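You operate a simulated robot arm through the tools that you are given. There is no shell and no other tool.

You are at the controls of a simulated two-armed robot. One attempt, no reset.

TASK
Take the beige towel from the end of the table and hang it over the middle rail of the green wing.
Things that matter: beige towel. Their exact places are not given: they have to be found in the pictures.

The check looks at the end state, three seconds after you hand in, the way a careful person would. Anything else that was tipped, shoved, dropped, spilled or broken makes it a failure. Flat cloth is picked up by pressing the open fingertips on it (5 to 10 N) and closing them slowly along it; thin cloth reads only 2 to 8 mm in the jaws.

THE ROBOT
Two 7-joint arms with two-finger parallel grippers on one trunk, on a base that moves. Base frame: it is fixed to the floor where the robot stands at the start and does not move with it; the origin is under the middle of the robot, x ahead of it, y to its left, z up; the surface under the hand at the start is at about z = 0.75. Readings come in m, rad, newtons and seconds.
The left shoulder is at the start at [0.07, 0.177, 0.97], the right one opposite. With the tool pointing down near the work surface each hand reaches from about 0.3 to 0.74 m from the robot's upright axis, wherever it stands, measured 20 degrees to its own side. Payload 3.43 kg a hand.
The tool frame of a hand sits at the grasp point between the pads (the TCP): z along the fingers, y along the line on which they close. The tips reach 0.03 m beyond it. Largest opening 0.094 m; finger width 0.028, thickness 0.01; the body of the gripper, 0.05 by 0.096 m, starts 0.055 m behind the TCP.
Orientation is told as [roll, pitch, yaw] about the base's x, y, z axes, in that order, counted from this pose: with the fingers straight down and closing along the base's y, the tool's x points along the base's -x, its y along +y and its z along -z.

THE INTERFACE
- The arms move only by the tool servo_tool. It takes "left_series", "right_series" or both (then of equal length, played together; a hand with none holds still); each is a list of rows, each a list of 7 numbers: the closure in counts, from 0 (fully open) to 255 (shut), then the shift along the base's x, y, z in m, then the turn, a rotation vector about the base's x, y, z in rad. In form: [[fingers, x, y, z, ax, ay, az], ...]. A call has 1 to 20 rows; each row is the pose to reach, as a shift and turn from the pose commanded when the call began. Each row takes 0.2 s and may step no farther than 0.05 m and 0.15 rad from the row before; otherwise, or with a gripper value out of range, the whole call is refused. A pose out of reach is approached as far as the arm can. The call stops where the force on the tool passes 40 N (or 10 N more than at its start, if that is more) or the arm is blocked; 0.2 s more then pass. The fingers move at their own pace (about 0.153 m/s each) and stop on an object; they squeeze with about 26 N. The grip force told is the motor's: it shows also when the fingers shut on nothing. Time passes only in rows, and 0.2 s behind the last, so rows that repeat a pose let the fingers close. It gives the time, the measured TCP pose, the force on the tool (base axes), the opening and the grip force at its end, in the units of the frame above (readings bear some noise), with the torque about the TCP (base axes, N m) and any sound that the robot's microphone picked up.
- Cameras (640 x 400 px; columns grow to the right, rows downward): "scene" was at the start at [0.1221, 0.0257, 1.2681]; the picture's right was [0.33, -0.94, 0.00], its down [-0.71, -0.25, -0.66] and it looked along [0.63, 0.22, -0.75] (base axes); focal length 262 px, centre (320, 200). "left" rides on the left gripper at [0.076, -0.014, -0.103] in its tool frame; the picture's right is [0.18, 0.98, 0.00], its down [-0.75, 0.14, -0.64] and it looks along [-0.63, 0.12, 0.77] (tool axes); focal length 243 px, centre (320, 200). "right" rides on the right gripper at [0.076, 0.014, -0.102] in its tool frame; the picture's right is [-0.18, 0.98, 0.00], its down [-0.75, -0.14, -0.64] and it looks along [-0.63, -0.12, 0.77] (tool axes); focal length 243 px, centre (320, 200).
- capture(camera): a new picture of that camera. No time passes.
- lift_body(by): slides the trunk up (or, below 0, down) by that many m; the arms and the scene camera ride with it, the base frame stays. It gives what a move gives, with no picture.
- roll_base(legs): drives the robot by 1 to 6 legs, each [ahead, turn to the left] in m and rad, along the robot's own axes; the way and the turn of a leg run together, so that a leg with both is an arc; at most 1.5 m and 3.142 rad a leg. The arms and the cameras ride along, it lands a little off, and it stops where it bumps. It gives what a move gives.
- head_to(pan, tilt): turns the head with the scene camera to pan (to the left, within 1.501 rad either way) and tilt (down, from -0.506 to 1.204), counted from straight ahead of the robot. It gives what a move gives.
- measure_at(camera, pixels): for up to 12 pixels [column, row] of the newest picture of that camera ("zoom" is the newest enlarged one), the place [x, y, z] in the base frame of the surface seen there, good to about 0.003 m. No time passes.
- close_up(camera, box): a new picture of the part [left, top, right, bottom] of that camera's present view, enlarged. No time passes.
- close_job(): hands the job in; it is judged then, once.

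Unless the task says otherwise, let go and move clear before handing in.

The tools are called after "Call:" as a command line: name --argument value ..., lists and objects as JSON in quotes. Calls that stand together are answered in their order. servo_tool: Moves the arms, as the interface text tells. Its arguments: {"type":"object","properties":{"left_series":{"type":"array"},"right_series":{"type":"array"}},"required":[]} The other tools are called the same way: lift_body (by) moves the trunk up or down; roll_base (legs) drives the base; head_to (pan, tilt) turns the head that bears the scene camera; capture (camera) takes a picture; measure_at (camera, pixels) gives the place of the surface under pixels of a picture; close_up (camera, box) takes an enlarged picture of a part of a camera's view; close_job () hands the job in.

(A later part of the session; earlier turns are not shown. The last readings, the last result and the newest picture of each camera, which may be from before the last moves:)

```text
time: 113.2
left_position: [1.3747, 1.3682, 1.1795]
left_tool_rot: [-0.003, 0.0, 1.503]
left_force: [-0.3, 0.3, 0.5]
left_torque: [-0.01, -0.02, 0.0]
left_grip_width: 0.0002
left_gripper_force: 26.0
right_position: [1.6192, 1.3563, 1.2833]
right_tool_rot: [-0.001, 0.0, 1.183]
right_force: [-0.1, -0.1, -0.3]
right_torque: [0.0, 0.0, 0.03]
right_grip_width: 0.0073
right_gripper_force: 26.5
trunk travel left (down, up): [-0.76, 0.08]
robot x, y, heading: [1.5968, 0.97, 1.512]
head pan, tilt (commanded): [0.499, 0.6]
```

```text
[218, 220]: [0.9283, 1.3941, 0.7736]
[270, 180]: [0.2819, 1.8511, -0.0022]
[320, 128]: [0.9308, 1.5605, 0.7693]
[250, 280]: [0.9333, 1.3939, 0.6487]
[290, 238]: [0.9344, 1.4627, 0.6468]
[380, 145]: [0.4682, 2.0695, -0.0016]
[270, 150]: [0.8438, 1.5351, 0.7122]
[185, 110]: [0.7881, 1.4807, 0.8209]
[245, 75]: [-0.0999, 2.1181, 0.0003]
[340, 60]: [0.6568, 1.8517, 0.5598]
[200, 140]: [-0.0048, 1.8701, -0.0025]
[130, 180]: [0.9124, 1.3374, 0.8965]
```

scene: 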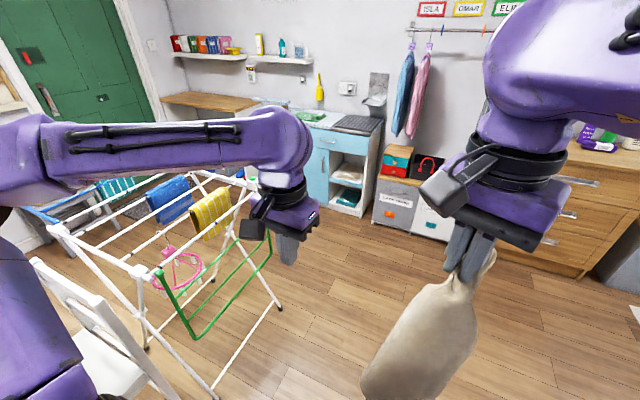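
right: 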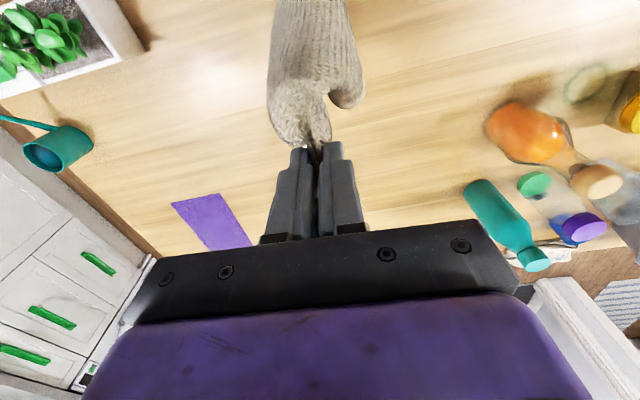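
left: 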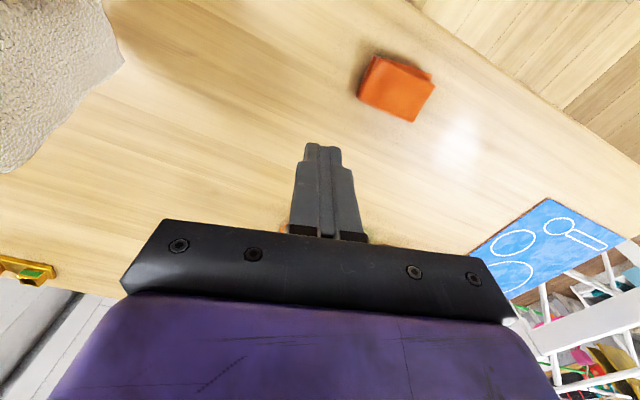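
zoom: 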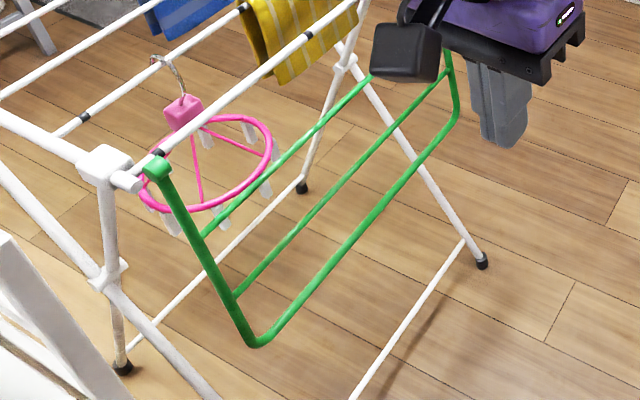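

The middle green rail is at z≈0.647, x≈0.935, with the upper rail at 0.772 and the bottom one at 0.545. The pink peg hanger hangs just behind it for y≲1.58, so I'll use the far part, y≈1.71. I'll drive alongside and turn to face the wing.

Call:
measure_at --camera "zoom" --pixels '[[270, 158], [262, 133], [232, 117], [190, 210], [245, 205], [483, 262], [265, 185], [248, 130], [123, 368], [205, 140], [255, 195], [144, 200]]'

Call:
roll_base --legs '[[0.63, 0.0], [0.0, 1.63]]'

Call:
head_to --pan 0.0 --tilt 0.75

Call:
capture --camera "scene"

```text
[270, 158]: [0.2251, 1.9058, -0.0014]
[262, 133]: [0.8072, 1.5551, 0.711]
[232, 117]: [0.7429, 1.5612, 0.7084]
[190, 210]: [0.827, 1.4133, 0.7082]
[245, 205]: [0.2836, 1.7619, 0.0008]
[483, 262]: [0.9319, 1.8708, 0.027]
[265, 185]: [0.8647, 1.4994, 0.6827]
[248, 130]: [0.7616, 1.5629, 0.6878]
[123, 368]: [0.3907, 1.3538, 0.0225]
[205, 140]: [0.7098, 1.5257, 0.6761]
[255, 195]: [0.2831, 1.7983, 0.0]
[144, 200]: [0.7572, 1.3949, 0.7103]
```

```text
time: 120.7
left_position: [1.2407, 1.3874, 1.1803]
left_tool_rot: [-0.003, 0.001, 3.107]
left_force: [-0.4, 0.0, 0.1]
left_torque: [0.02, 0.0, 0.01]
left_grip_width: 0.0
left_gripper_force: 26.0
right_position: [1.2438, 1.6315, 1.2829]
right_tool_rot: [0.001, 0.001, 2.787]
right_force: [0.3, 0.0, -0.3]
right_torque: [-0.02, 0.03, -0.13]
right_grip_width: 0.0072
right_gripper_force: 26.0
trunk travel left (down, up): [-0.76, 0.08]
robot x, y, heading: [1.6352, 1.6209, 3.115]
head pan, tilt (commanded): [0.499, 0.6]
```

```text
time: 121.6
left_position: [1.2412, 1.3875, 1.1796]
left_tool_rot: [-0.001, 0.001, 3.105]
left_force: [-0.2, -1.1, 0.1]
left_torque: [0.0, 0.02, -0.03]
left_grip_width: 0.0
left_gripper_force: 26.1
right_position: [1.2442, 1.6311, 1.2833]
right_tool_rot: [0.0, 0.001, 2.786]
right_force: [0.9, 0.2, 0.0]
right_torque: [0.01, 0.0, -0.13]
right_grip_width: 0.0072
right_gripper_force: 25.7
trunk travel left (down, up): [-0.76, 0.08]
robot x, y, heading: [1.6292, 1.6184, 3.115]
head pan, tilt (commanded): [0.0, 0.75]
```

```text
taken
```

scene: 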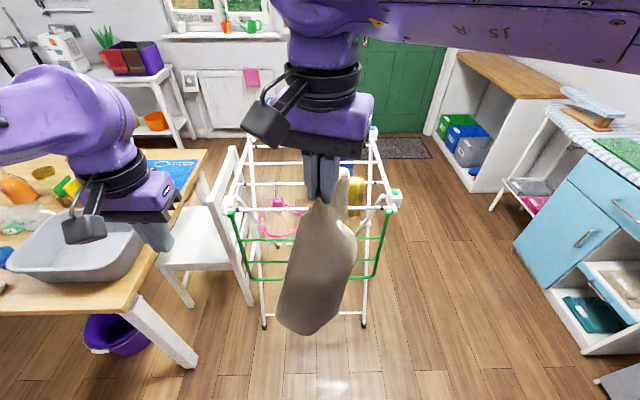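

The robot faces the wing from (1.63, 1.62), and the peg ring spans only y 1.39–1.565, so y≈1.71 is clear behind the rail. I'll creep 0.08 m closer and lower the trunk to working height.

Call:
roll_base --legs '[[0.08, 0.02]]'

Call:
lift_body --by -0.2

Call:
capture --camera "scene"

```text
time: 122.7
left_position: [1.1715, 1.3831, 1.1815]
left_tool_rot: [0.0, -0.003, 3.126]
left_force: [0.0, -0.1, -0.3]
left_torque: [0.03, 0.04, 0.03]
left_grip_width: 0.0
left_gripper_force: 26.1
right_position: [1.1706, 1.6259, 1.2837]
right_tool_rot: [0.002, -0.004, 2.808]
right_force: [0.1, -0.2, 0.7]
right_torque: [0.03, 0.02, -0.16]
right_grip_width: 0.0072
right_gripper_force: 26.5
trunk travel left (down, up): [-0.76, 0.08]
robot x, y, heading: [1.5511, 1.6209, 3.136]
head pan, tilt (commanded): [0.0, 0.75]
```

```text
time: 124.8
left_position: [1.1671, 1.3815, 0.9813]
left_tool_rot: [-0.002, -0.001, 3.125]
left_force: [0.1, 0.8, 0.8]
left_torque: [-0.01, 0.01, 0.0]
left_grip_width: 0.0
left_gripper_force: 25.8
right_position: [1.165, 1.6258, 1.0828]
right_tool_rot: [0.002, 0.001, 2.807]
right_force: [0.1, -0.2, -0.2]
right_torque: [0.02, 0.01, -0.14]
right_grip_width: 0.007
right_gripper_force: 26.1
trunk travel left (down, up): [-0.56, 0.28]
robot x, y, heading: [1.5519, 1.6214, 3.132]
head pan, tilt (commanded): [0.0, 0.75]
```

```text
taken
```

scene: 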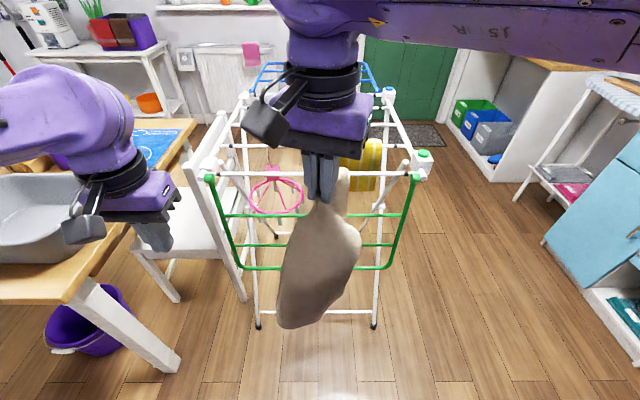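

The right hand reads (1.165, 1.626, 1.083) with yaw 2.807. I'll first square its yaw to face the rail and shift it to y≈1.71 while lowering a bit.

Call:
servo_tool --right_series '[[255, 0.0, 0.021, -0.02, 0, 0, 0.084], [255, 0.0, 0.042, -0.04, 0, 0, 0.168], [255, 0.0, 0.063, -0.06, 0, 0, 0.252], [255, 0.0, 0.084, -0.08, 0, 0, 0.335], [255, 0.0, 0.084, -0.08, 0, 0, 0.335]]'

Call:
capture --camera "scene"

Call:
capture --camera "right"

```text
time: 126.0
left_position: [1.1669, 1.3813, 0.9801]
left_tool_rot: [-0.004, 0.0, 3.123]
left_force: [-0.3, -0.2, 0.2]
left_torque: [-0.01, 0.0, -0.01]
left_grip_width: 0.0001
left_gripper_force: 26.2
right_position: [1.1673, 1.7094, 1.0042]
right_tool_rot: [0.001, -0.001, -3.139]
right_force: [0.4, -0.8, -0.6]
right_torque: [0.01, 0.04, -0.17]
right_grip_width: 0.0071
right_gripper_force: 26.2
trunk travel left (down, up): [-0.56, 0.28]
robot x, y, heading: [1.5502, 1.618, 3.132]
head pan, tilt (commanded): [0.0, 0.75]
```

```text
taken
```

scene: 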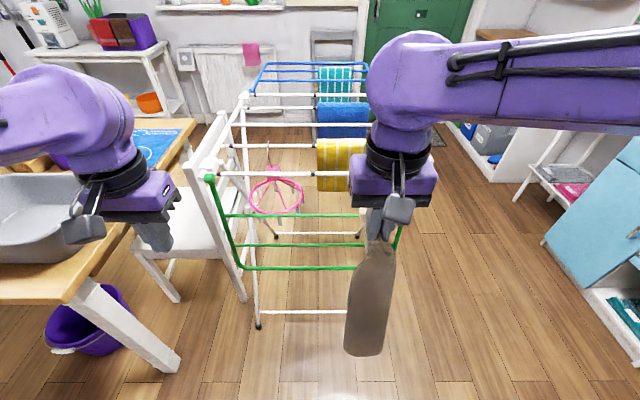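

```text
taken
```

right: 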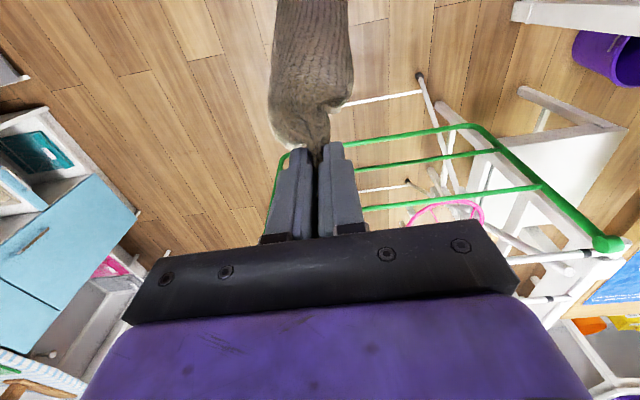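

The hand is squared at (1.167, 1.709, 1.004) with the towel hanging free in front of the wing. I'll pitch the tool forward about 60° while moving down and slightly closer, still well clear of the rails.

Call:
servo_tool --right_series '[[255, -0.012, 0, -0.02, 0, 0.12, 0], [255, -0.024, 0, -0.04, 0, 0.24, 0], [255, -0.036, 0, -0.06, 0, 0.36, 0], [255, -0.048, 0, -0.08, 0, 0.48, 0], [255, -0.06, 0, -0.1, 0, 0.6, 0], [255, -0.072, 0, -0.12, 0, 0.72, 0], [255, -0.084, 0, -0.14, 0, 0.84, 0], [255, -0.094, 0, -0.155, 0, 0.96, 0], [255, -0.1, 0, -0.165, 0, 1.05, 0], [255, -0.1, 0, -0.165, 0, 1.05, 0]]'

Call:
capture --camera "scene"

Call:
capture --camera "right"

Call:
capture --camera "left"

```text
time: 128.2
left_position: [1.1674, 1.3815, 0.981]
left_tool_rot: [-0.001, 0.0, 3.126]
left_force: [-0.7, 0.0, -0.5]
left_torque: [0.02, 0.03, 0.02]
left_grip_width: 0.0001
left_gripper_force: 26.3
right_position: [1.0638, 1.7091, 0.8371]
right_tool_rot: [-0.002, -1.049, -3.141]
right_force: [0.8, -0.6, -1.2]
right_torque: [0.04, -0.08, -0.05]
right_grip_width: 0.0074
right_gripper_force: 25.8
trunk travel left (down, up): [-0.56, 0.28]
robot x, y, heading: [1.549, 1.6178, 3.133]
head pan, tilt (commanded): [0.0, 0.75]
```

```text
taken
```

scene: 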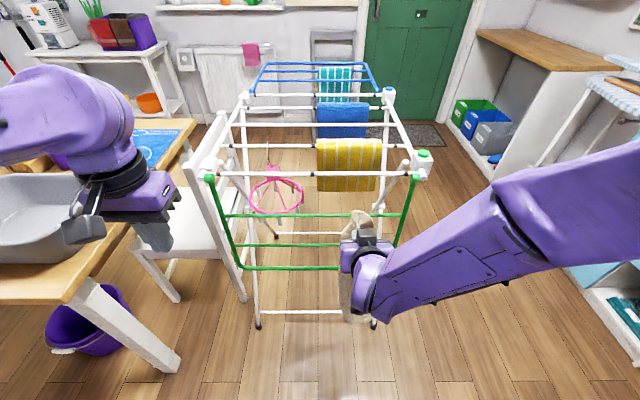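

```text
taken
```

right: 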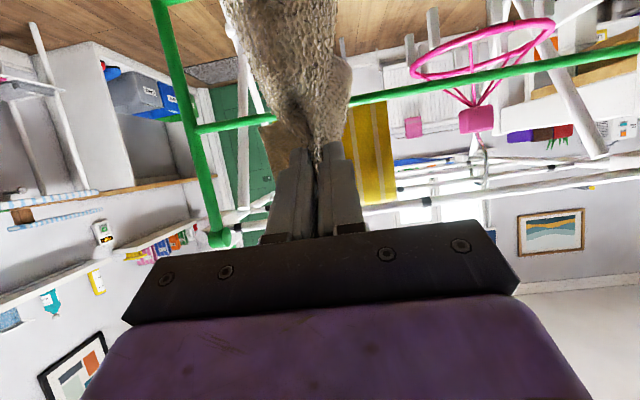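

```text
taken
```

left: 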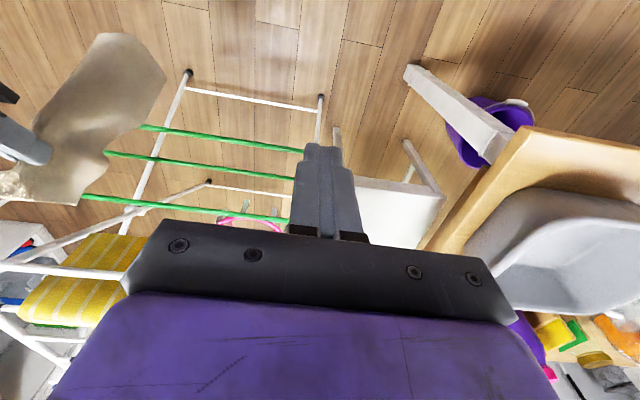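

The pitch went well: the tool points at the wing from (1.064, 1.709, 0.837). I'll zoom in to see how the flap and towel sit on the fingers.

Call:
close_up --camera "scene" --box '[300, 170, 440, 330]'

Call:
close_up --camera "left" --box '[0, 20, 200, 240]'

```text
2.50 times, centred on (370, 250) of scene
```

zoom: 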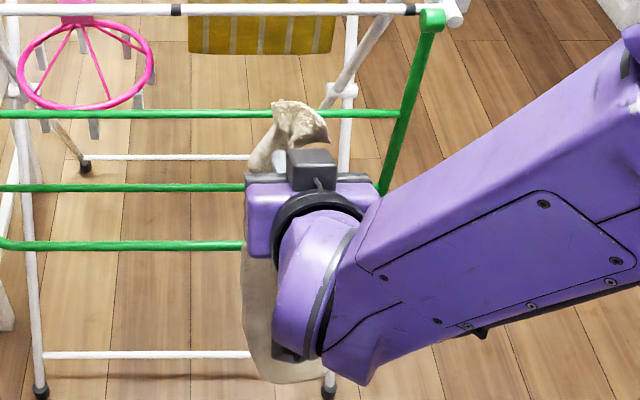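

```text
1.82 times, centred on (100, 130) of left
```

zoom: 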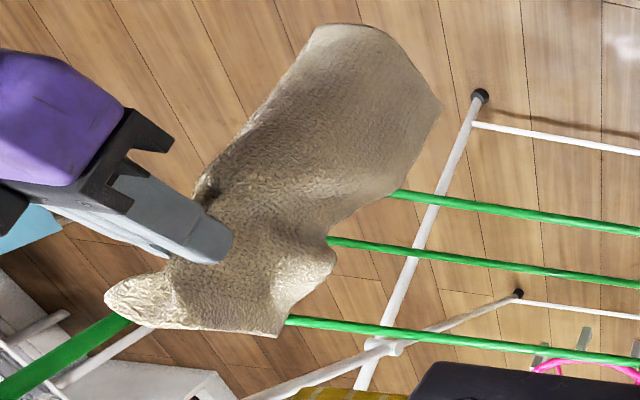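

The flap stands up over the fingertips, and there's a dark box near (310, 165) in the scene zoom that I need to identify. I'll retake that zoom and measure points on it.

Call:
close_up --camera "scene" --box '[320, 190, 420, 270]'

Call:
measure_at --camera "scene" --pixels '[[365, 236], [372, 234], [360, 215], [352, 225], [375, 228], [360, 255], [345, 258], [380, 250], [365, 246], [357, 212]]'

```text
5.00 times, centred on (370, 230) of scene
```

zoom: 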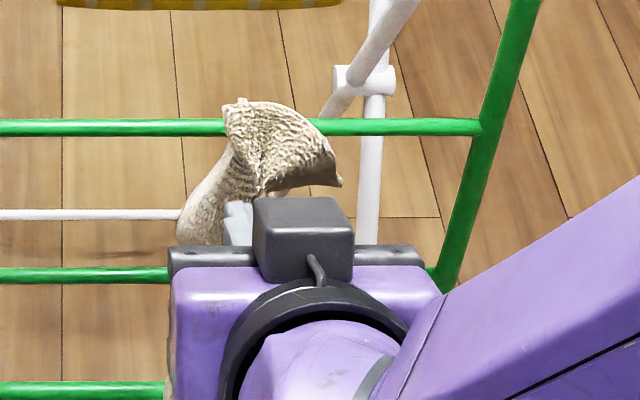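

```text
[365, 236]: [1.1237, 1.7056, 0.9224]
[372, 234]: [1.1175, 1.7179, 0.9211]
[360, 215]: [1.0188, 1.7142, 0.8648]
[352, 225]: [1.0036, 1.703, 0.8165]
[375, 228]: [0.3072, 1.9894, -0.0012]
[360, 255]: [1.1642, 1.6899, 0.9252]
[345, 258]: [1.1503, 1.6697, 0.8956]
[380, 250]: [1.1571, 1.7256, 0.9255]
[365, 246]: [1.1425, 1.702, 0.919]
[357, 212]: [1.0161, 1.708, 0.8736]
```

The box sits on the upper side of the gripper at about (1.12, 1.71, 0.92), about 0.095 m behind the TCP. I'll measure its extents precisely so it won't touch the upper rail.

Call:
measure_at --camera "zoom" --pixels '[[262, 202], [345, 202], [300, 215], [260, 232], [350, 232], [300, 232], [300, 270], [265, 275], [345, 278], [190, 250], [410, 255], [240, 220]]'

Call:
measure_at --camera "zoom" --pixels '[[240, 105], [330, 160], [290, 130], [260, 180], [200, 210], [190, 275], [300, 280], [430, 280], [230, 320], [100, 275], [100, 127], [450, 126]]'

```text
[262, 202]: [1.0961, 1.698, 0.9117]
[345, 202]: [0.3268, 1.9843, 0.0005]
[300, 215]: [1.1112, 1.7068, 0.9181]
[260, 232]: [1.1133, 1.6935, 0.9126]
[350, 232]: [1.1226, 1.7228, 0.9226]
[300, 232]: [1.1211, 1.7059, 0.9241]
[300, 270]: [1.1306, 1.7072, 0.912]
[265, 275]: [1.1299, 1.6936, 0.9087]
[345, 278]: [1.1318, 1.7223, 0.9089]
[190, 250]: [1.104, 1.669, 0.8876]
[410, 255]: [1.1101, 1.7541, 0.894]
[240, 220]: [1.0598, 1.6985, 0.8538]
```

```text
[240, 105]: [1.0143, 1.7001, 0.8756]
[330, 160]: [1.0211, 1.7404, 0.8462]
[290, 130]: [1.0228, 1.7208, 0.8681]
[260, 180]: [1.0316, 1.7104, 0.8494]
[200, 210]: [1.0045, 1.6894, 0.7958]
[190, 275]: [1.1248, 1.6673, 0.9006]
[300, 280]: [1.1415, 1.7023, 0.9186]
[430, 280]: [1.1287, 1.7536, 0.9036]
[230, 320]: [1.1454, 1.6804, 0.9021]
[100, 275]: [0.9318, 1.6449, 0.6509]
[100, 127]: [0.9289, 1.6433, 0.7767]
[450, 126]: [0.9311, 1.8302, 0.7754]
```

The box rises 0.049 m above the tool axis, 0.065–0.095 m behind the TCP. With the tool 18° below horizontal, a TCP about 0.06 m past the rail at z≈0.68 clears both rails. I'll pitch a bit more and lower to the entry height, in front of the wing.

Call:
servo_tool --right_series '[[255, -0.006, 0, -0.025, 0, 0.042, 0], [255, -0.012, 0, -0.05, 0, 0.084, 0], [255, -0.018, 0, -0.075, 0, 0.126, 0], [255, -0.024, 0, -0.1, 0, 0.168, 0], [255, -0.03, 0, -0.125, 0, 0.21, 0], [255, -0.03, 0, -0.132, 0, 0.21, 0], [255, -0.03, 0, -0.132, 0, 0.21, 0]]'

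Call:
close_up --camera "scene" --box '[300, 180, 440, 290]'

Call:
close_up --camera "left" --box '[0, 20, 240, 240]'

Call:
capture --camera "right"

```text
time: 129.8
left_position: [1.167, 1.381, 0.9802]
left_tool_rot: [-0.001, 0.002, 3.124]
left_force: [1.2, -0.8, 0.7]
left_torque: [0.02, -0.03, -0.01]
left_grip_width: 0.0002
left_gripper_force: 26.6
right_position: [1.035, 1.7097, 0.7049]
right_tool_rot: [-0.002, -1.26, -3.138]
right_force: [0.4, 0.5, -0.5]
right_torque: [0.03, -0.02, -0.05]
right_grip_width: 0.0071
right_gripper_force: 25.5
trunk travel left (down, up): [-0.56, 0.28]
robot x, y, heading: [1.5546, 1.6192, 3.135]
head pan, tilt (commanded): [0.0, 0.75]
```

```text
3.64 times, centred on (370, 235) of scene
```

zoom: 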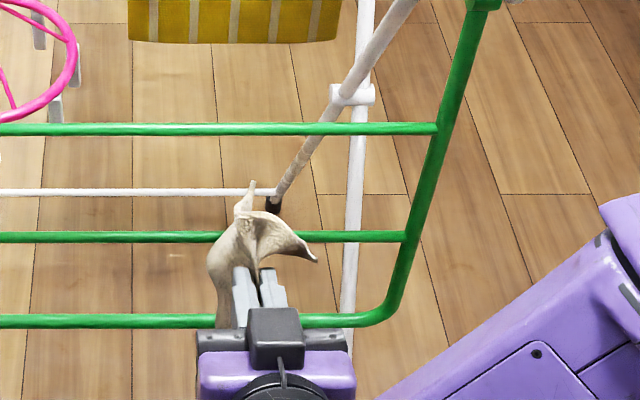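

```text
1.82 times, centred on (120, 130) of left
```

zoom: 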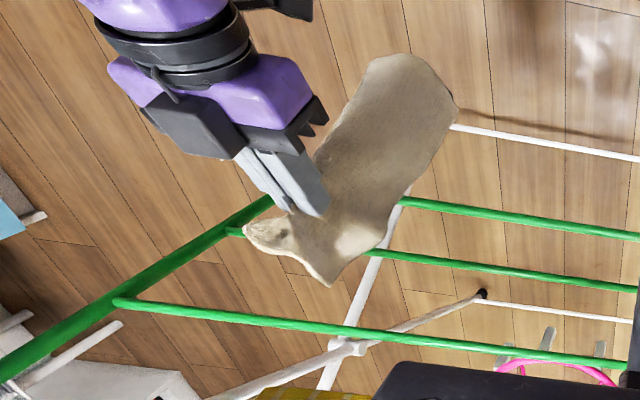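

```text
taken
```

right: 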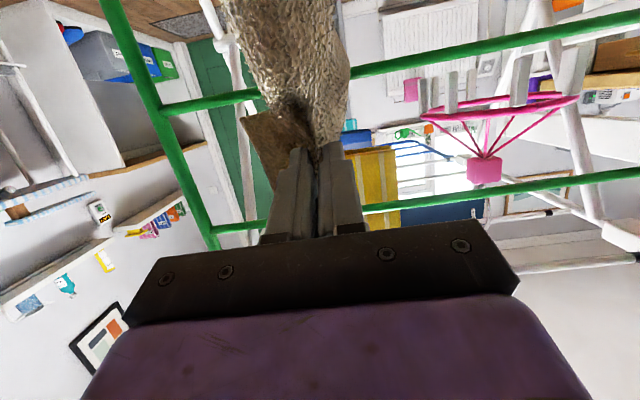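

The left and right wrist views show the tool axis aimed through the gap between the upper and middle rails. I'll move in slowly until the tips are just past the rail, then check.

Call:
servo_tool --right_series '[[255, -0.015, 0, 0, 0, 0, 0], [255, -0.03, 0, 0, 0, 0, 0], [255, -0.045, 0, 0, 0, 0, 0], [255, -0.06, 0, 0, 0, 0, 0], [255, -0.075, 0, 0, 0, 0, 0], [255, -0.09, 0, -0.002, 0, 0, 0], [255, -0.095, 0, -0.003, 0, 0, 0]]'

Call:
close_up --camera "scene" --box '[300, 170, 440, 280]'

Call:
close_up --camera "left" --box '[0, 20, 240, 240]'

Call:
capture --camera "right"

```text
time: 131.4
left_position: [1.1668, 1.3824, 0.9795]
left_tool_rot: [-0.001, 0.001, 3.126]
left_force: [0.3, -0.6, -0.2]
left_torque: [0.0, -0.01, -0.04]
left_grip_width: 0.0
left_gripper_force: 26.4
right_position: [0.9405, 1.7098, 0.7032]
right_tool_rot: [-0.001, -1.26, -3.14]
right_force: [0.5, -0.3, -0.1]
right_torque: [0.02, -0.05, -0.08]
right_grip_width: 0.0074
right_gripper_force: 25.9
trunk travel left (down, up): [-0.56, 0.28]
robot x, y, heading: [1.5548, 1.6199, 3.13]
head pan, tilt (commanded): [0.0, 0.75]
```

```text
3.64 times, centred on (370, 225) of scene
```

zoom: 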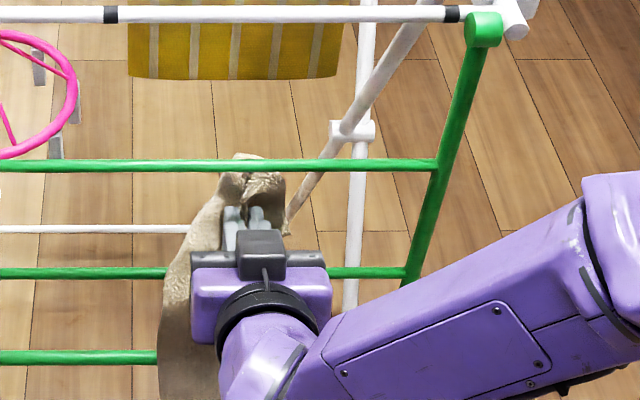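

```text
1.82 times, centred on (120, 130) of left
```

zoom: 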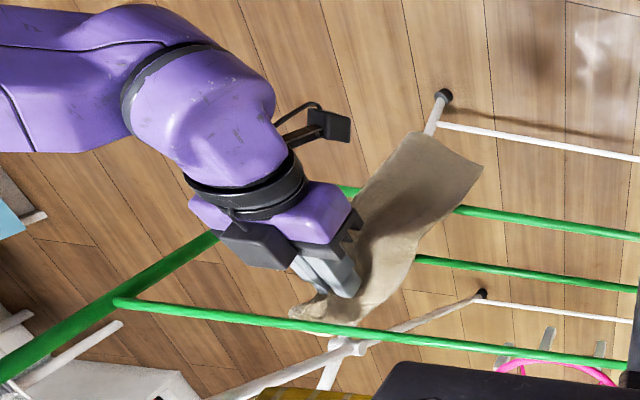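

```text
taken
```

right: 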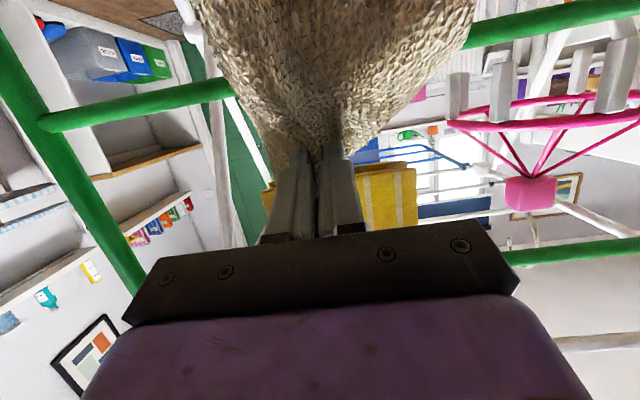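

The tips have passed over the middle rail with the towel draped over it, and no force shows. I'll advance further in a short step while descending slightly, and check again.

Call:
servo_tool --right_series '[[255, -0.012, 0, -0.004, 0, 0, 0], [255, -0.024, 0, -0.008, 0, 0, 0], [255, -0.036, 0, -0.011, 0, 0, 0], [255, -0.045, 0, -0.014, 0, 0, 0]]'

Call:
close_up --camera "scene" --box '[300, 170, 440, 280]'

Call:
close_up --camera "left" --box '[0, 40, 240, 240]'

```text
time: 132.4
left_position: [1.1662, 1.3825, 0.9804]
left_tool_rot: [-0.002, 0.0, 3.127]
left_force: [0.5, 0.7, -0.7]
left_torque: [0.01, 0.02, 0.04]
left_grip_width: 0.0
left_gripper_force: 25.7
right_position: [0.8943, 1.71, 0.6878]
right_tool_rot: [0.0, -1.261, -3.14]
right_force: [0.5, 0.1, -0.2]
right_torque: [0.03, -0.05, -0.09]
right_grip_width: 0.0072
right_gripper_force: 26.3
trunk travel left (down, up): [-0.56, 0.28]
robot x, y, heading: [1.5523, 1.6198, 3.135]
head pan, tilt (commanded): [0.0, 0.75]
```

```text
3.64 times, centred on (370, 225) of scene
```

zoom: 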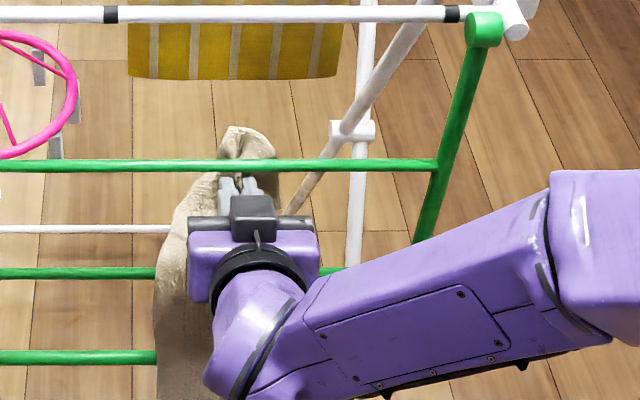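

```text
2.00 times, centred on (120, 140) of left
```

zoom: 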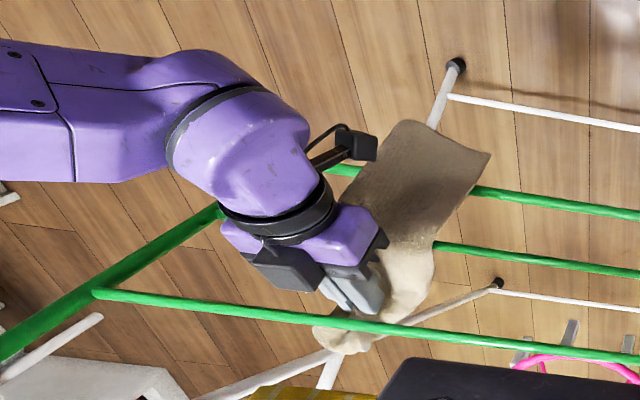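

Still no force, and the box is clear of the upper rail. I'll advance another 0.016 m and check.

Call:
servo_tool --right_series '[[255, -0.006, 0, -0.003, 0, 0, 0], [255, -0.011, 0, -0.005, 0, 0, 0], [255, -0.016, 0, -0.007, 0, 0, 0]]'

Call:
close_up --camera "scene" --box '[320, 180, 410, 250]'

Call:
capture --camera "right"

```text
time: 133.2
left_position: [1.1671, 1.382, 0.9801]
left_tool_rot: [-0.002, 0.0, 3.127]
left_force: [-0.4, -0.2, 0.6]
left_torque: [-0.01, 0.03, 0.01]
left_grip_width: 0.0003
left_gripper_force: 25.6
right_position: [0.8786, 1.7108, 0.682]
right_tool_rot: [-0.005, -1.26, -3.136]
right_force: [-0.8, -0.4, -1.0]
right_torque: [0.04, -0.04, -0.09]
right_grip_width: 0.0073
right_gripper_force: 25.7
trunk travel left (down, up): [-0.56, 0.28]
robot x, y, heading: [1.547, 1.6206, 3.134]
head pan, tilt (commanded): [0.0, 0.75]
```

```text
5.71 times, centred on (365, 215) of scene
```

zoom: 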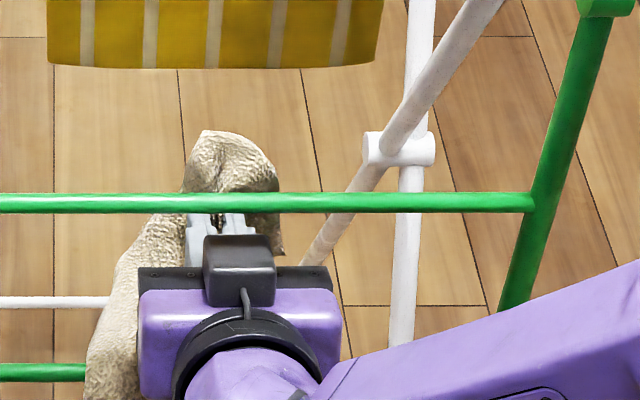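

```text
taken
```

right: 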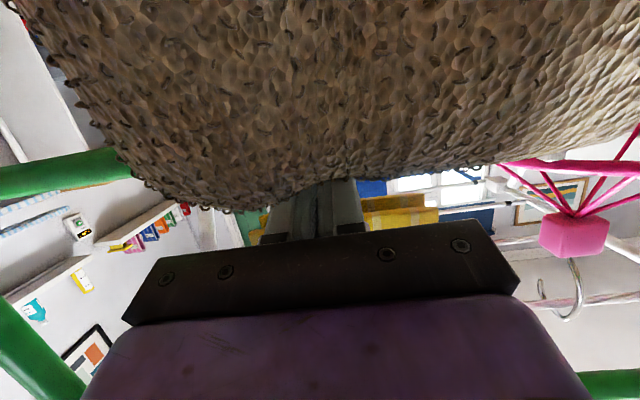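

Still force-free at 0.05 m past the rail. I'll go the last 0.015 m.

Call:
servo_tool --right_series '[[255, -0.005, 0, -0.0015, 0, 0, 0], [255, -0.01, 0, -0.003, 0, 0, 0], [255, -0.015, 0, -0.004, 0, 0, 0], [255, -0.015, 0, -0.004, 0, 0, 0]]'

Call:
close_up --camera "scene" --box '[320, 180, 410, 250]'

Call:
close_up --camera "left" --box '[40, 80, 240, 240]'

```text
time: 134.2
left_position: [1.1661, 1.3826, 0.9801]
left_tool_rot: [-0.002, 0.002, 3.125]
left_force: [0.4, 1.0, 0.1]
left_torque: [-0.02, 0.03, 0.0]
left_grip_width: 0.0
left_gripper_force: 26.2
right_position: [0.8641, 1.7097, 0.6772]
right_tool_rot: [-0.003, -1.259, -3.14]
right_force: [0.7, -0.1, 0.4]
right_torque: [0.0, -0.03, -0.07]
right_grip_width: 0.0074
right_gripper_force: 26.2
trunk travel left (down, up): [-0.56, 0.28]
robot x, y, heading: [1.5487, 1.6199, 3.134]
head pan, tilt (commanded): [0.0, 0.75]
```

```text
5.71 times, centred on (365, 215) of scene
```

zoom: 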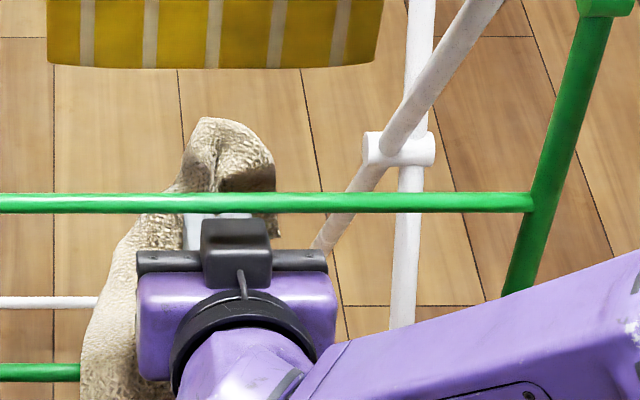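

```text
2.50 times, centred on (140, 160) of left
```

zoom: 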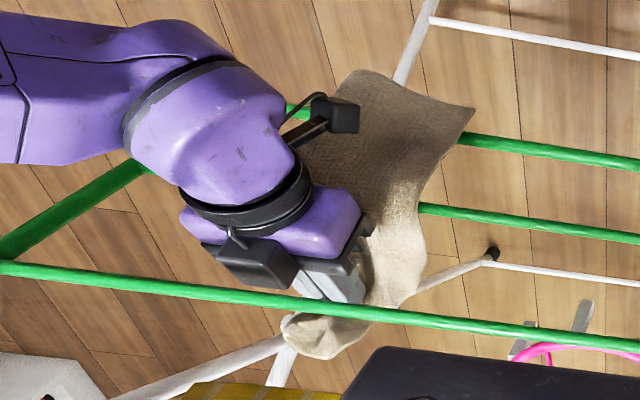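

The towel lies over the middle rail and its front end hangs past the bottom rail. I'll measure how much hangs on each side before letting go.

Call:
measure_at --camera "zoom" --pixels '[[360, 80], [400, 95], [460, 110], [440, 140], [400, 200], [410, 240], [390, 290], [330, 340], [300, 325], [360, 310], [430, 210]]'

```text
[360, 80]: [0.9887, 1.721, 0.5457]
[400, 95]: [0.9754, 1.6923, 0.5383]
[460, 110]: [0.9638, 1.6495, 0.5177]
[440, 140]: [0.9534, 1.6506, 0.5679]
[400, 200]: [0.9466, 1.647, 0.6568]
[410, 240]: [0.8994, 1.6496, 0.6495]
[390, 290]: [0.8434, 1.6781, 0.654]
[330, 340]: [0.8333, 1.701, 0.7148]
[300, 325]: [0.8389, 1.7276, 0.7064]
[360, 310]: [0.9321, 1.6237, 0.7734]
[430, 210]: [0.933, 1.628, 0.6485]
```

About 0.12 m hangs in front (down to z≈0.53), so roughly 0.20 m would end up behind. I'll back the hand out along the same path, still gripping, so the inner part hangs in a loop before release and the swing is small.

Call:
servo_tool --right_series '[[255, 0.007, 0, 0.002, 0, 0, 0], [255, 0.014, 0, 0.004, 0, 0, 0], [255, 0.022, 0, 0.007, 0, 0, 0], [255, 0.03, 0, 0.01, 0, 0, 0], [255, 0.036, 0, 0.012, 0, 0, 0], [255, 0.036, 0, 0.012, 0, 0, 0]]'

Call:
close_up --camera "scene" --box '[320, 180, 410, 250]'

Call:
close_up --camera "left" --box '[40, 80, 240, 240]'

Call:
measure_at --camera "zoom" --pixels '[[360, 80], [400, 90], [460, 110], [440, 140], [400, 200], [410, 240], [390, 290], [400, 80], [470, 100]]'

```text
time: 135.6
left_position: [1.166, 1.3814, 0.9796]
left_tool_rot: [-0.002, 0.0, 3.126]
left_force: [-0.1, -0.1, 0.2]
left_torque: [-0.02, -0.01, -0.01]
left_grip_width: 0.0002
left_gripper_force: 26.3
right_position: [0.9002, 1.7106, 0.6895]
right_tool_rot: [-0.002, -1.261, -3.139]
right_force: [0.1, 0.7, 0.5]
right_torque: [0.05, 0.0, -0.09]
right_grip_width: 0.0071
right_gripper_force: 25.6
trunk travel left (down, up): [-0.56, 0.28]
robot x, y, heading: [1.5471, 1.6209, 3.133]
head pan, tilt (commanded): [0.0, 0.75]
```

```text
5.71 times, centred on (365, 215) of scene
```

zoom: 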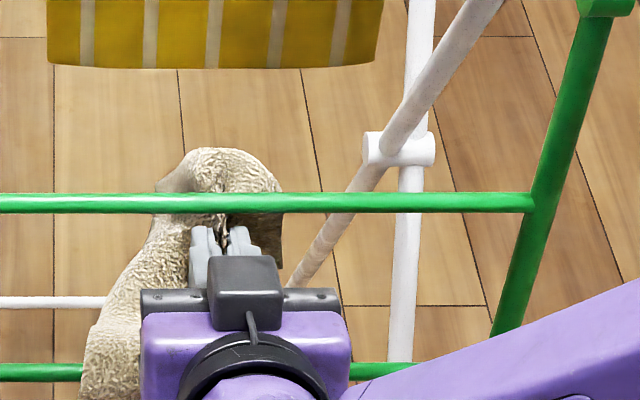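

```text
2.50 times, centred on (140, 160) of left
```

zoom: 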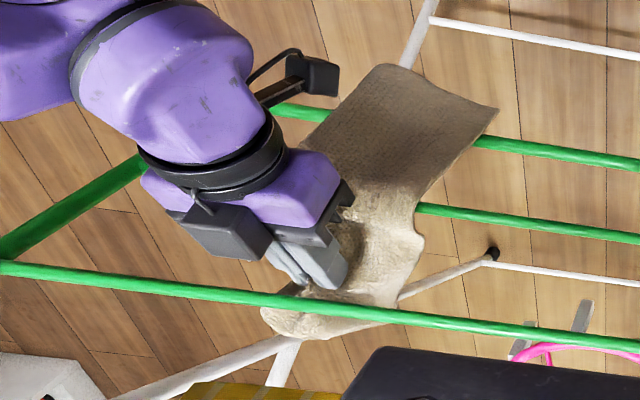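

```text
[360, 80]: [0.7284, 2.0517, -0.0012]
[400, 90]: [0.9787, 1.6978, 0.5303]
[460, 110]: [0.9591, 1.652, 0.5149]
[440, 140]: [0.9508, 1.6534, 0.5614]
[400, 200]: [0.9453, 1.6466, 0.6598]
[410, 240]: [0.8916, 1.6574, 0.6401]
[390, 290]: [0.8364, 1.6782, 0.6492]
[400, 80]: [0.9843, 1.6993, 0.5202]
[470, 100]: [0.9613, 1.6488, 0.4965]
```

The front end slid down a little as I backed off, which is what I wanted. I'll measure its lower edge exactly.

Call:
measure_at --camera "zoom" --pixels '[[382, 70], [400, 74], [440, 88], [470, 98], [490, 106], [350, 95], [395, 66]]'

Call:
capture --camera "right"

```text
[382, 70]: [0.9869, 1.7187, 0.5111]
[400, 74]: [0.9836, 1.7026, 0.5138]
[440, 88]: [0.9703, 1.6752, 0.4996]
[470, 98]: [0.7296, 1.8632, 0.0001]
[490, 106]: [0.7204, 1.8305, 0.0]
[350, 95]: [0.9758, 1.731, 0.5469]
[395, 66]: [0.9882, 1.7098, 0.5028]
```

```text
taken
```

right: 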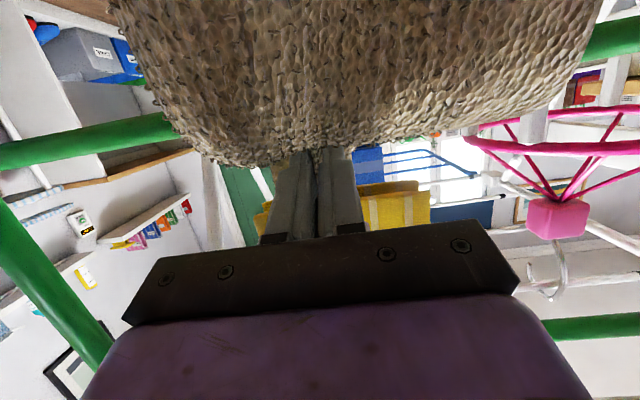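

About 0.15 m now hangs in front and 0.17 m behind, nicely balanced. I'll open the fingers slowly and let the cloth settle.

Call:
servo_tool --right_series '[[235, 0, 0, 0, 0, 0, 0], [215, 0, 0, 0, 0, 0, 0], [195, 0, 0, 0, 0, 0, 0], [175, 0, 0, 0, 0, 0, 0], [155, 0, 0, 0, 0, 0, 0], [135, 0, 0, 0, 0, 0, 0], [115, 0, 0, 0, 0, 0, 0], [100, 0, 0, 0, 0, 0, 0], [100, 0, 0, 0, 0, 0, 0], [100, 0, 0, 0, 0, 0, 0]]'

Call:
close_up --camera "scene" --box '[320, 180, 410, 250]'

Call:
close_up --camera "left" --box '[40, 80, 240, 240]'

Call:
capture --camera "right"

```text
time: 137.8
left_position: [1.167, 1.382, 0.9802]
left_tool_rot: [-0.001, 0.0, 3.125]
left_force: [-0.7, -0.6, -0.8]
left_torque: [-0.01, 0.01, 0.01]
left_grip_width: 0.0
left_gripper_force: 25.9
right_position: [0.8997, 1.7101, 0.6882]
right_tool_rot: [-0.004, -1.259, -3.139]
right_force: [0.5, -0.6, 0.8]
right_torque: [0.01, -0.01, 0.05]
right_grip_width: 0.0571
right_gripper_force: 0.0
trunk travel left (down, up): [-0.56, 0.28]
robot x, y, heading: [1.5514, 1.619, 3.128]
head pan, tilt (commanded): [0.0, 0.75]
```

```text
5.71 times, centred on (365, 215) of scene
```

zoom: 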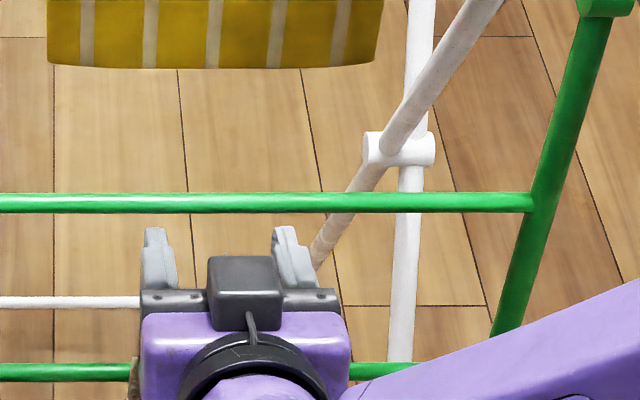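

```text
2.50 times, centred on (140, 160) of left
```

zoom: 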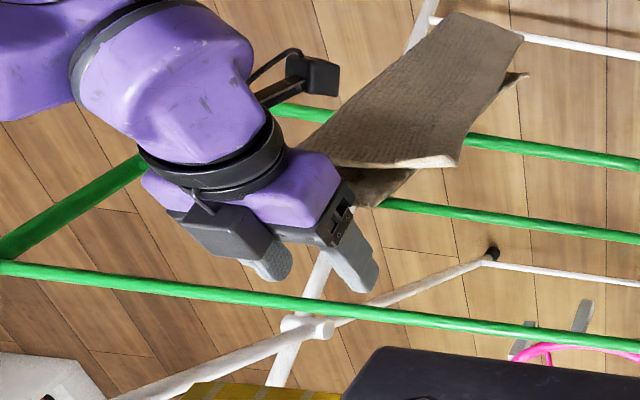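

```text
taken
```

right: 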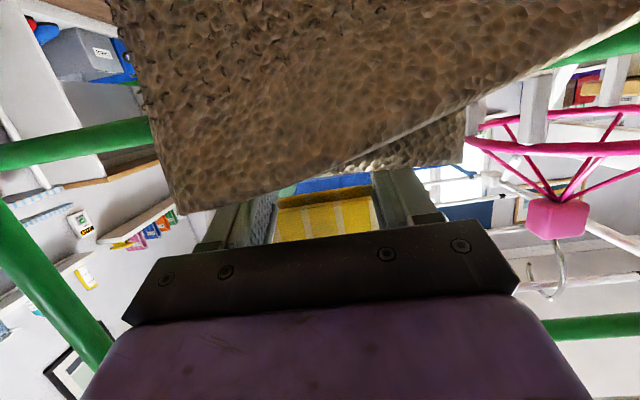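

The cloth let go and moved. I'll measure the layers in the left view and see whether it still straddles the middle rail.

Call:
close_up --camera "left" --box '[110, 70, 230, 170]'

Call:
measure_at --camera "left" --pixels '[[172, 150], [193, 142], [165, 152], [160, 162], [150, 168], [168, 158], [190, 105], [205, 100], [213, 110], [212, 118], [200, 128], [150, 140]]'

```text
4.00 times, centred on (170, 120) of left
```

zoom: 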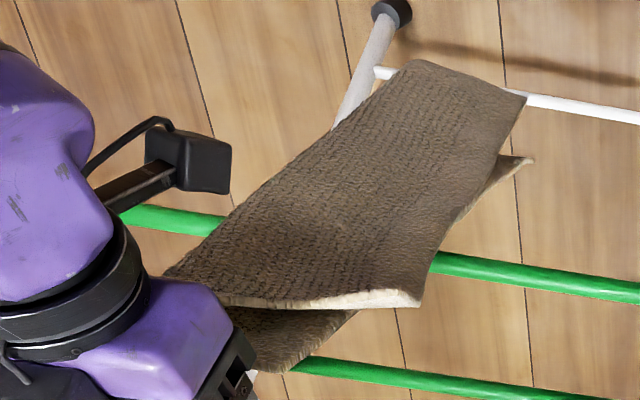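

```text
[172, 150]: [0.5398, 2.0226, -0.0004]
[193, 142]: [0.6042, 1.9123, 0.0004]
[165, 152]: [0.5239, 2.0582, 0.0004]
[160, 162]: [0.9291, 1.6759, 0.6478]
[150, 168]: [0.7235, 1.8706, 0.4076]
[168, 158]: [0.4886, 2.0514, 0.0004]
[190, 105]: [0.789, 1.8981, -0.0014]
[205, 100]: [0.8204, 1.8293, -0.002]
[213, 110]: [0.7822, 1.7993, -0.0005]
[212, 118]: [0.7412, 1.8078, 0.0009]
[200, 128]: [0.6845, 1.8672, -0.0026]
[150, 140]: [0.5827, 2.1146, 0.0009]
```

Those measurements used an older full picture. I'll measure on the fresh zoom instead.

Call:
measure_at --camera "zoom" --pixels '[[300, 295], [400, 292], [230, 285], [280, 340], [340, 320], [260, 360], [430, 75], [510, 110], [400, 180], [300, 220], [515, 165], [470, 205]]'

```text
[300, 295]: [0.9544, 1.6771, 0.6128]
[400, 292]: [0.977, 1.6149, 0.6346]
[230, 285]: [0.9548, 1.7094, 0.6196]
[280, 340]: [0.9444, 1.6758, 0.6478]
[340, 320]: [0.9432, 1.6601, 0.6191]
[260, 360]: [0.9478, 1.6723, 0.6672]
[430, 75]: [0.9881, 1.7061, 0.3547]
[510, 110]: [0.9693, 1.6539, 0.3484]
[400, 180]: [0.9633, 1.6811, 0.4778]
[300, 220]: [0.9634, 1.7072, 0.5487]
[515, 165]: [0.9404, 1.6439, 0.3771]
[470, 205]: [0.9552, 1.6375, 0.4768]
```

The front layer now reaches down to z≈0.35, so the towel has slid outward and may be barely held. I'll measure in the fresh right view and take a scene view before time passes.

Call:
measure_at --camera "right" --pixels '[[300, 100], [420, 150], [440, 130], [360, 163], [190, 200], [500, 80], [400, 120], [460, 120], [330, 170], [160, 150]]'

Call:
close_up --camera "scene" --box '[280, 180, 440, 330]'

```text
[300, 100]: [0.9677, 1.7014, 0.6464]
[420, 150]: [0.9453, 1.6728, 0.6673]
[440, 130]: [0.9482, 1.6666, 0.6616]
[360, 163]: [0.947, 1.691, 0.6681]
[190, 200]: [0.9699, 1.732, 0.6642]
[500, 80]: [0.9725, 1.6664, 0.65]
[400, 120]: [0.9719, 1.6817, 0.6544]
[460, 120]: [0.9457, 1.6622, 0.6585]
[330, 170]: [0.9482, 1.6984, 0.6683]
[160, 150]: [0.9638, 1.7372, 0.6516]
```

```text
2.67 times, centred on (360, 255) of scene
```

zoom: 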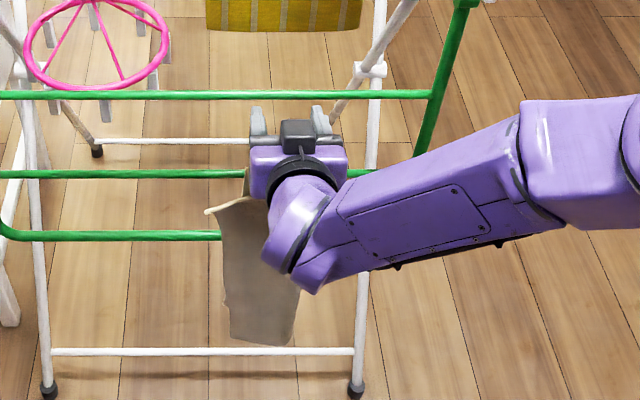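

The whole towel now seems to be in front, with its upper edge at z≈0.667 just at the rail. I'll look very closely at what holds it before any time passes.

Call:
close_up --camera "right" --box '[150, 60, 520, 260]'

Call:
close_up --camera "left" --box '[130, 120, 210, 180]'

```text
1.73 times, centred on (335, 160) of right
```

zoom: 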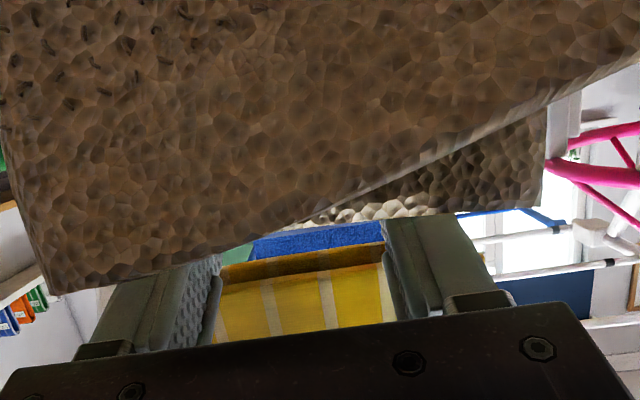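

```text
6.67 times, centred on (170, 150) of left
```

zoom: 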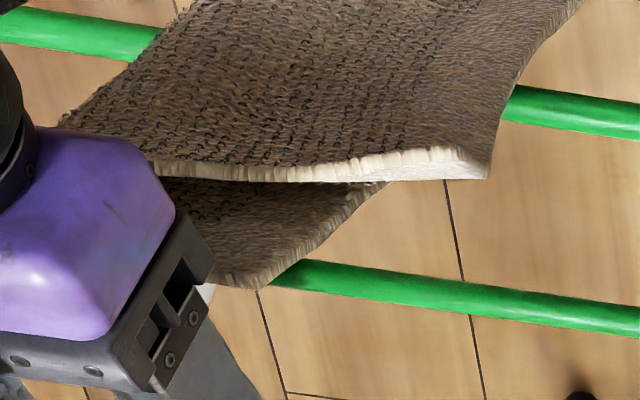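

The towel is folded lengthwise entirely in front of the rail, with its upper edge at the rail's height. I'll let a moment pass without moving to learn whether it's caught or falling.

Call:
servo_tool --right_series '[[100, 0, 0, 0, 0, 0, 0]]'

Call:
capture --camera "left"

Call:
capture --camera "scene"

Call:
capture --camera "right"

```text
time: 138.2
left_position: [1.1666, 1.3818, 0.9805]
left_tool_rot: [-0.004, -0.001, 3.125]
left_force: [-0.2, 0.6, 0.5]
left_torque: [0.01, 0.01, 0.01]
left_grip_width: 0.0
left_gripper_force: 26.0
right_position: [0.8998, 1.7105, 0.6894]
right_tool_rot: [-0.001, -1.26, -3.139]
right_force: [0.6, 0.7, -1.1]
right_torque: [0.02, -0.01, -0.01]
right_grip_width: 0.0569
right_gripper_force: 0.1
trunk travel left (down, up): [-0.56, 0.28]
robot x, y, heading: [1.5538, 1.6205, 3.136]
head pan, tilt (commanded): [0.0, 0.75]
```

```text
taken
```

left: 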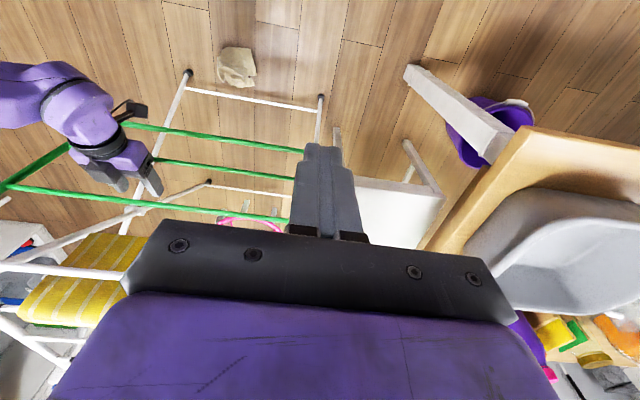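

```text
taken
```

scene: 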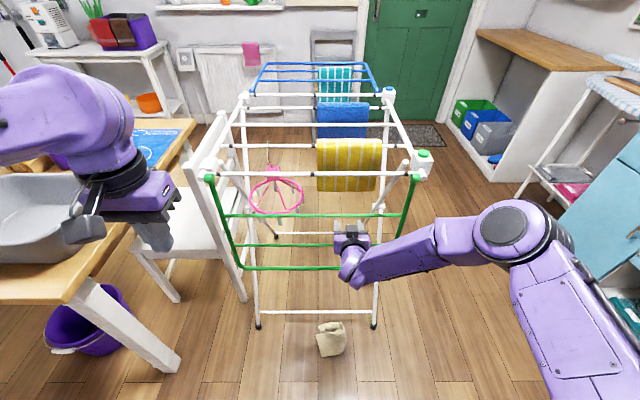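

```text
taken
```

right: 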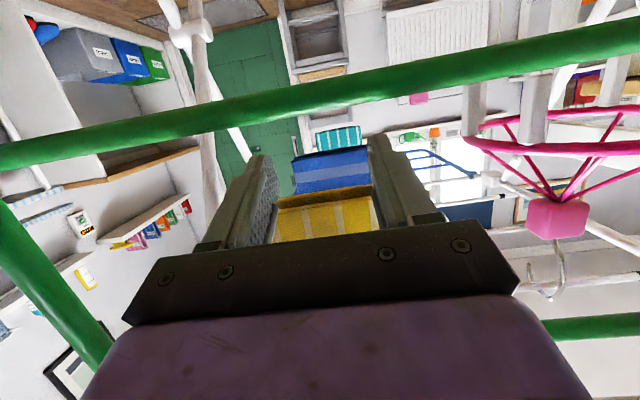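

The towel slid off and now lies in a heap on the floor in front of the rack, at (330, 340). Nothing else moved. I'll withdraw the right hand along the way it came, then examine the heap.

Call:
servo_tool --right_series '[[100, 0.015, 0, 0.005, 0, 0, 0], [100, 0.03, 0, 0.01, 0, 0, 0], [100, 0.045, 0, 0.014, 0, 0, 0], [100, 0.07, 0, 0.015, 0, 0, 0], [100, 0.1, 0, 0.015, 0, 0, 0], [100, 0.135, 0, 0.016, 0, 0, 0], [100, 0.17, 0, 0.03, 0, 0, 0], [100, 0.18, 0, 0.05, 0, 0, 0]]'

Call:
close_up --camera "scene" --box '[270, 280, 390, 390]'

Call:
measure_at --camera "scene" --pixels '[[330, 340], [320, 352], [345, 345], [335, 325], [320, 330], [342, 325], [257, 325], [373, 325]]'

```text
time: 140.0
left_position: [1.1667, 1.3822, 0.9795]
left_tool_rot: [-0.001, -0.001, 3.126]
left_force: [-0.5, 0.3, -0.1]
left_torque: [-0.02, -0.01, 0.02]
left_grip_width: 0.0001
left_gripper_force: 25.5
right_position: [1.0821, 1.707, 0.7403]
right_tool_rot: [-0.003, -1.26, -3.138]
right_force: [0.2, 0.6, 0.1]
right_torque: [-0.02, -0.06, -0.01]
right_grip_width: 0.0571
right_gripper_force: 0.0
trunk travel left (down, up): [-0.56, 0.28]
robot x, y, heading: [1.5513, 1.6196, 3.134]
head pan, tilt (commanded): [0.0, 0.75]
```

```text
3.64 times, centred on (330, 335) of scene
```

zoom: 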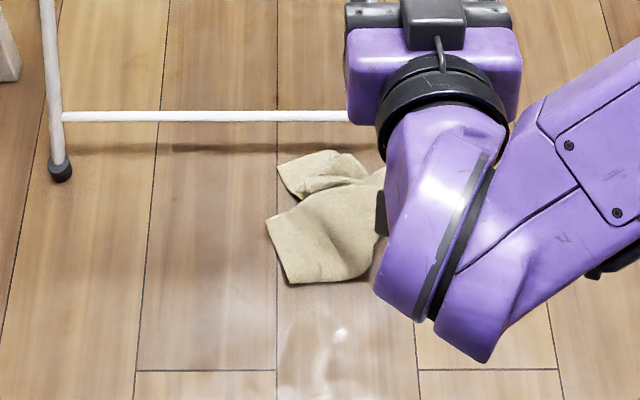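

```text
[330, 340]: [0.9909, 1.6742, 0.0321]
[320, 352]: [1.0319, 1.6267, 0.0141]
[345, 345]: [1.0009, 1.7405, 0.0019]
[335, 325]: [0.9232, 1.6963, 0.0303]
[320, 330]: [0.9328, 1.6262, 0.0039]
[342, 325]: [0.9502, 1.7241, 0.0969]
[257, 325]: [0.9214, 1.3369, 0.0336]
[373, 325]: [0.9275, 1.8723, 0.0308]
```

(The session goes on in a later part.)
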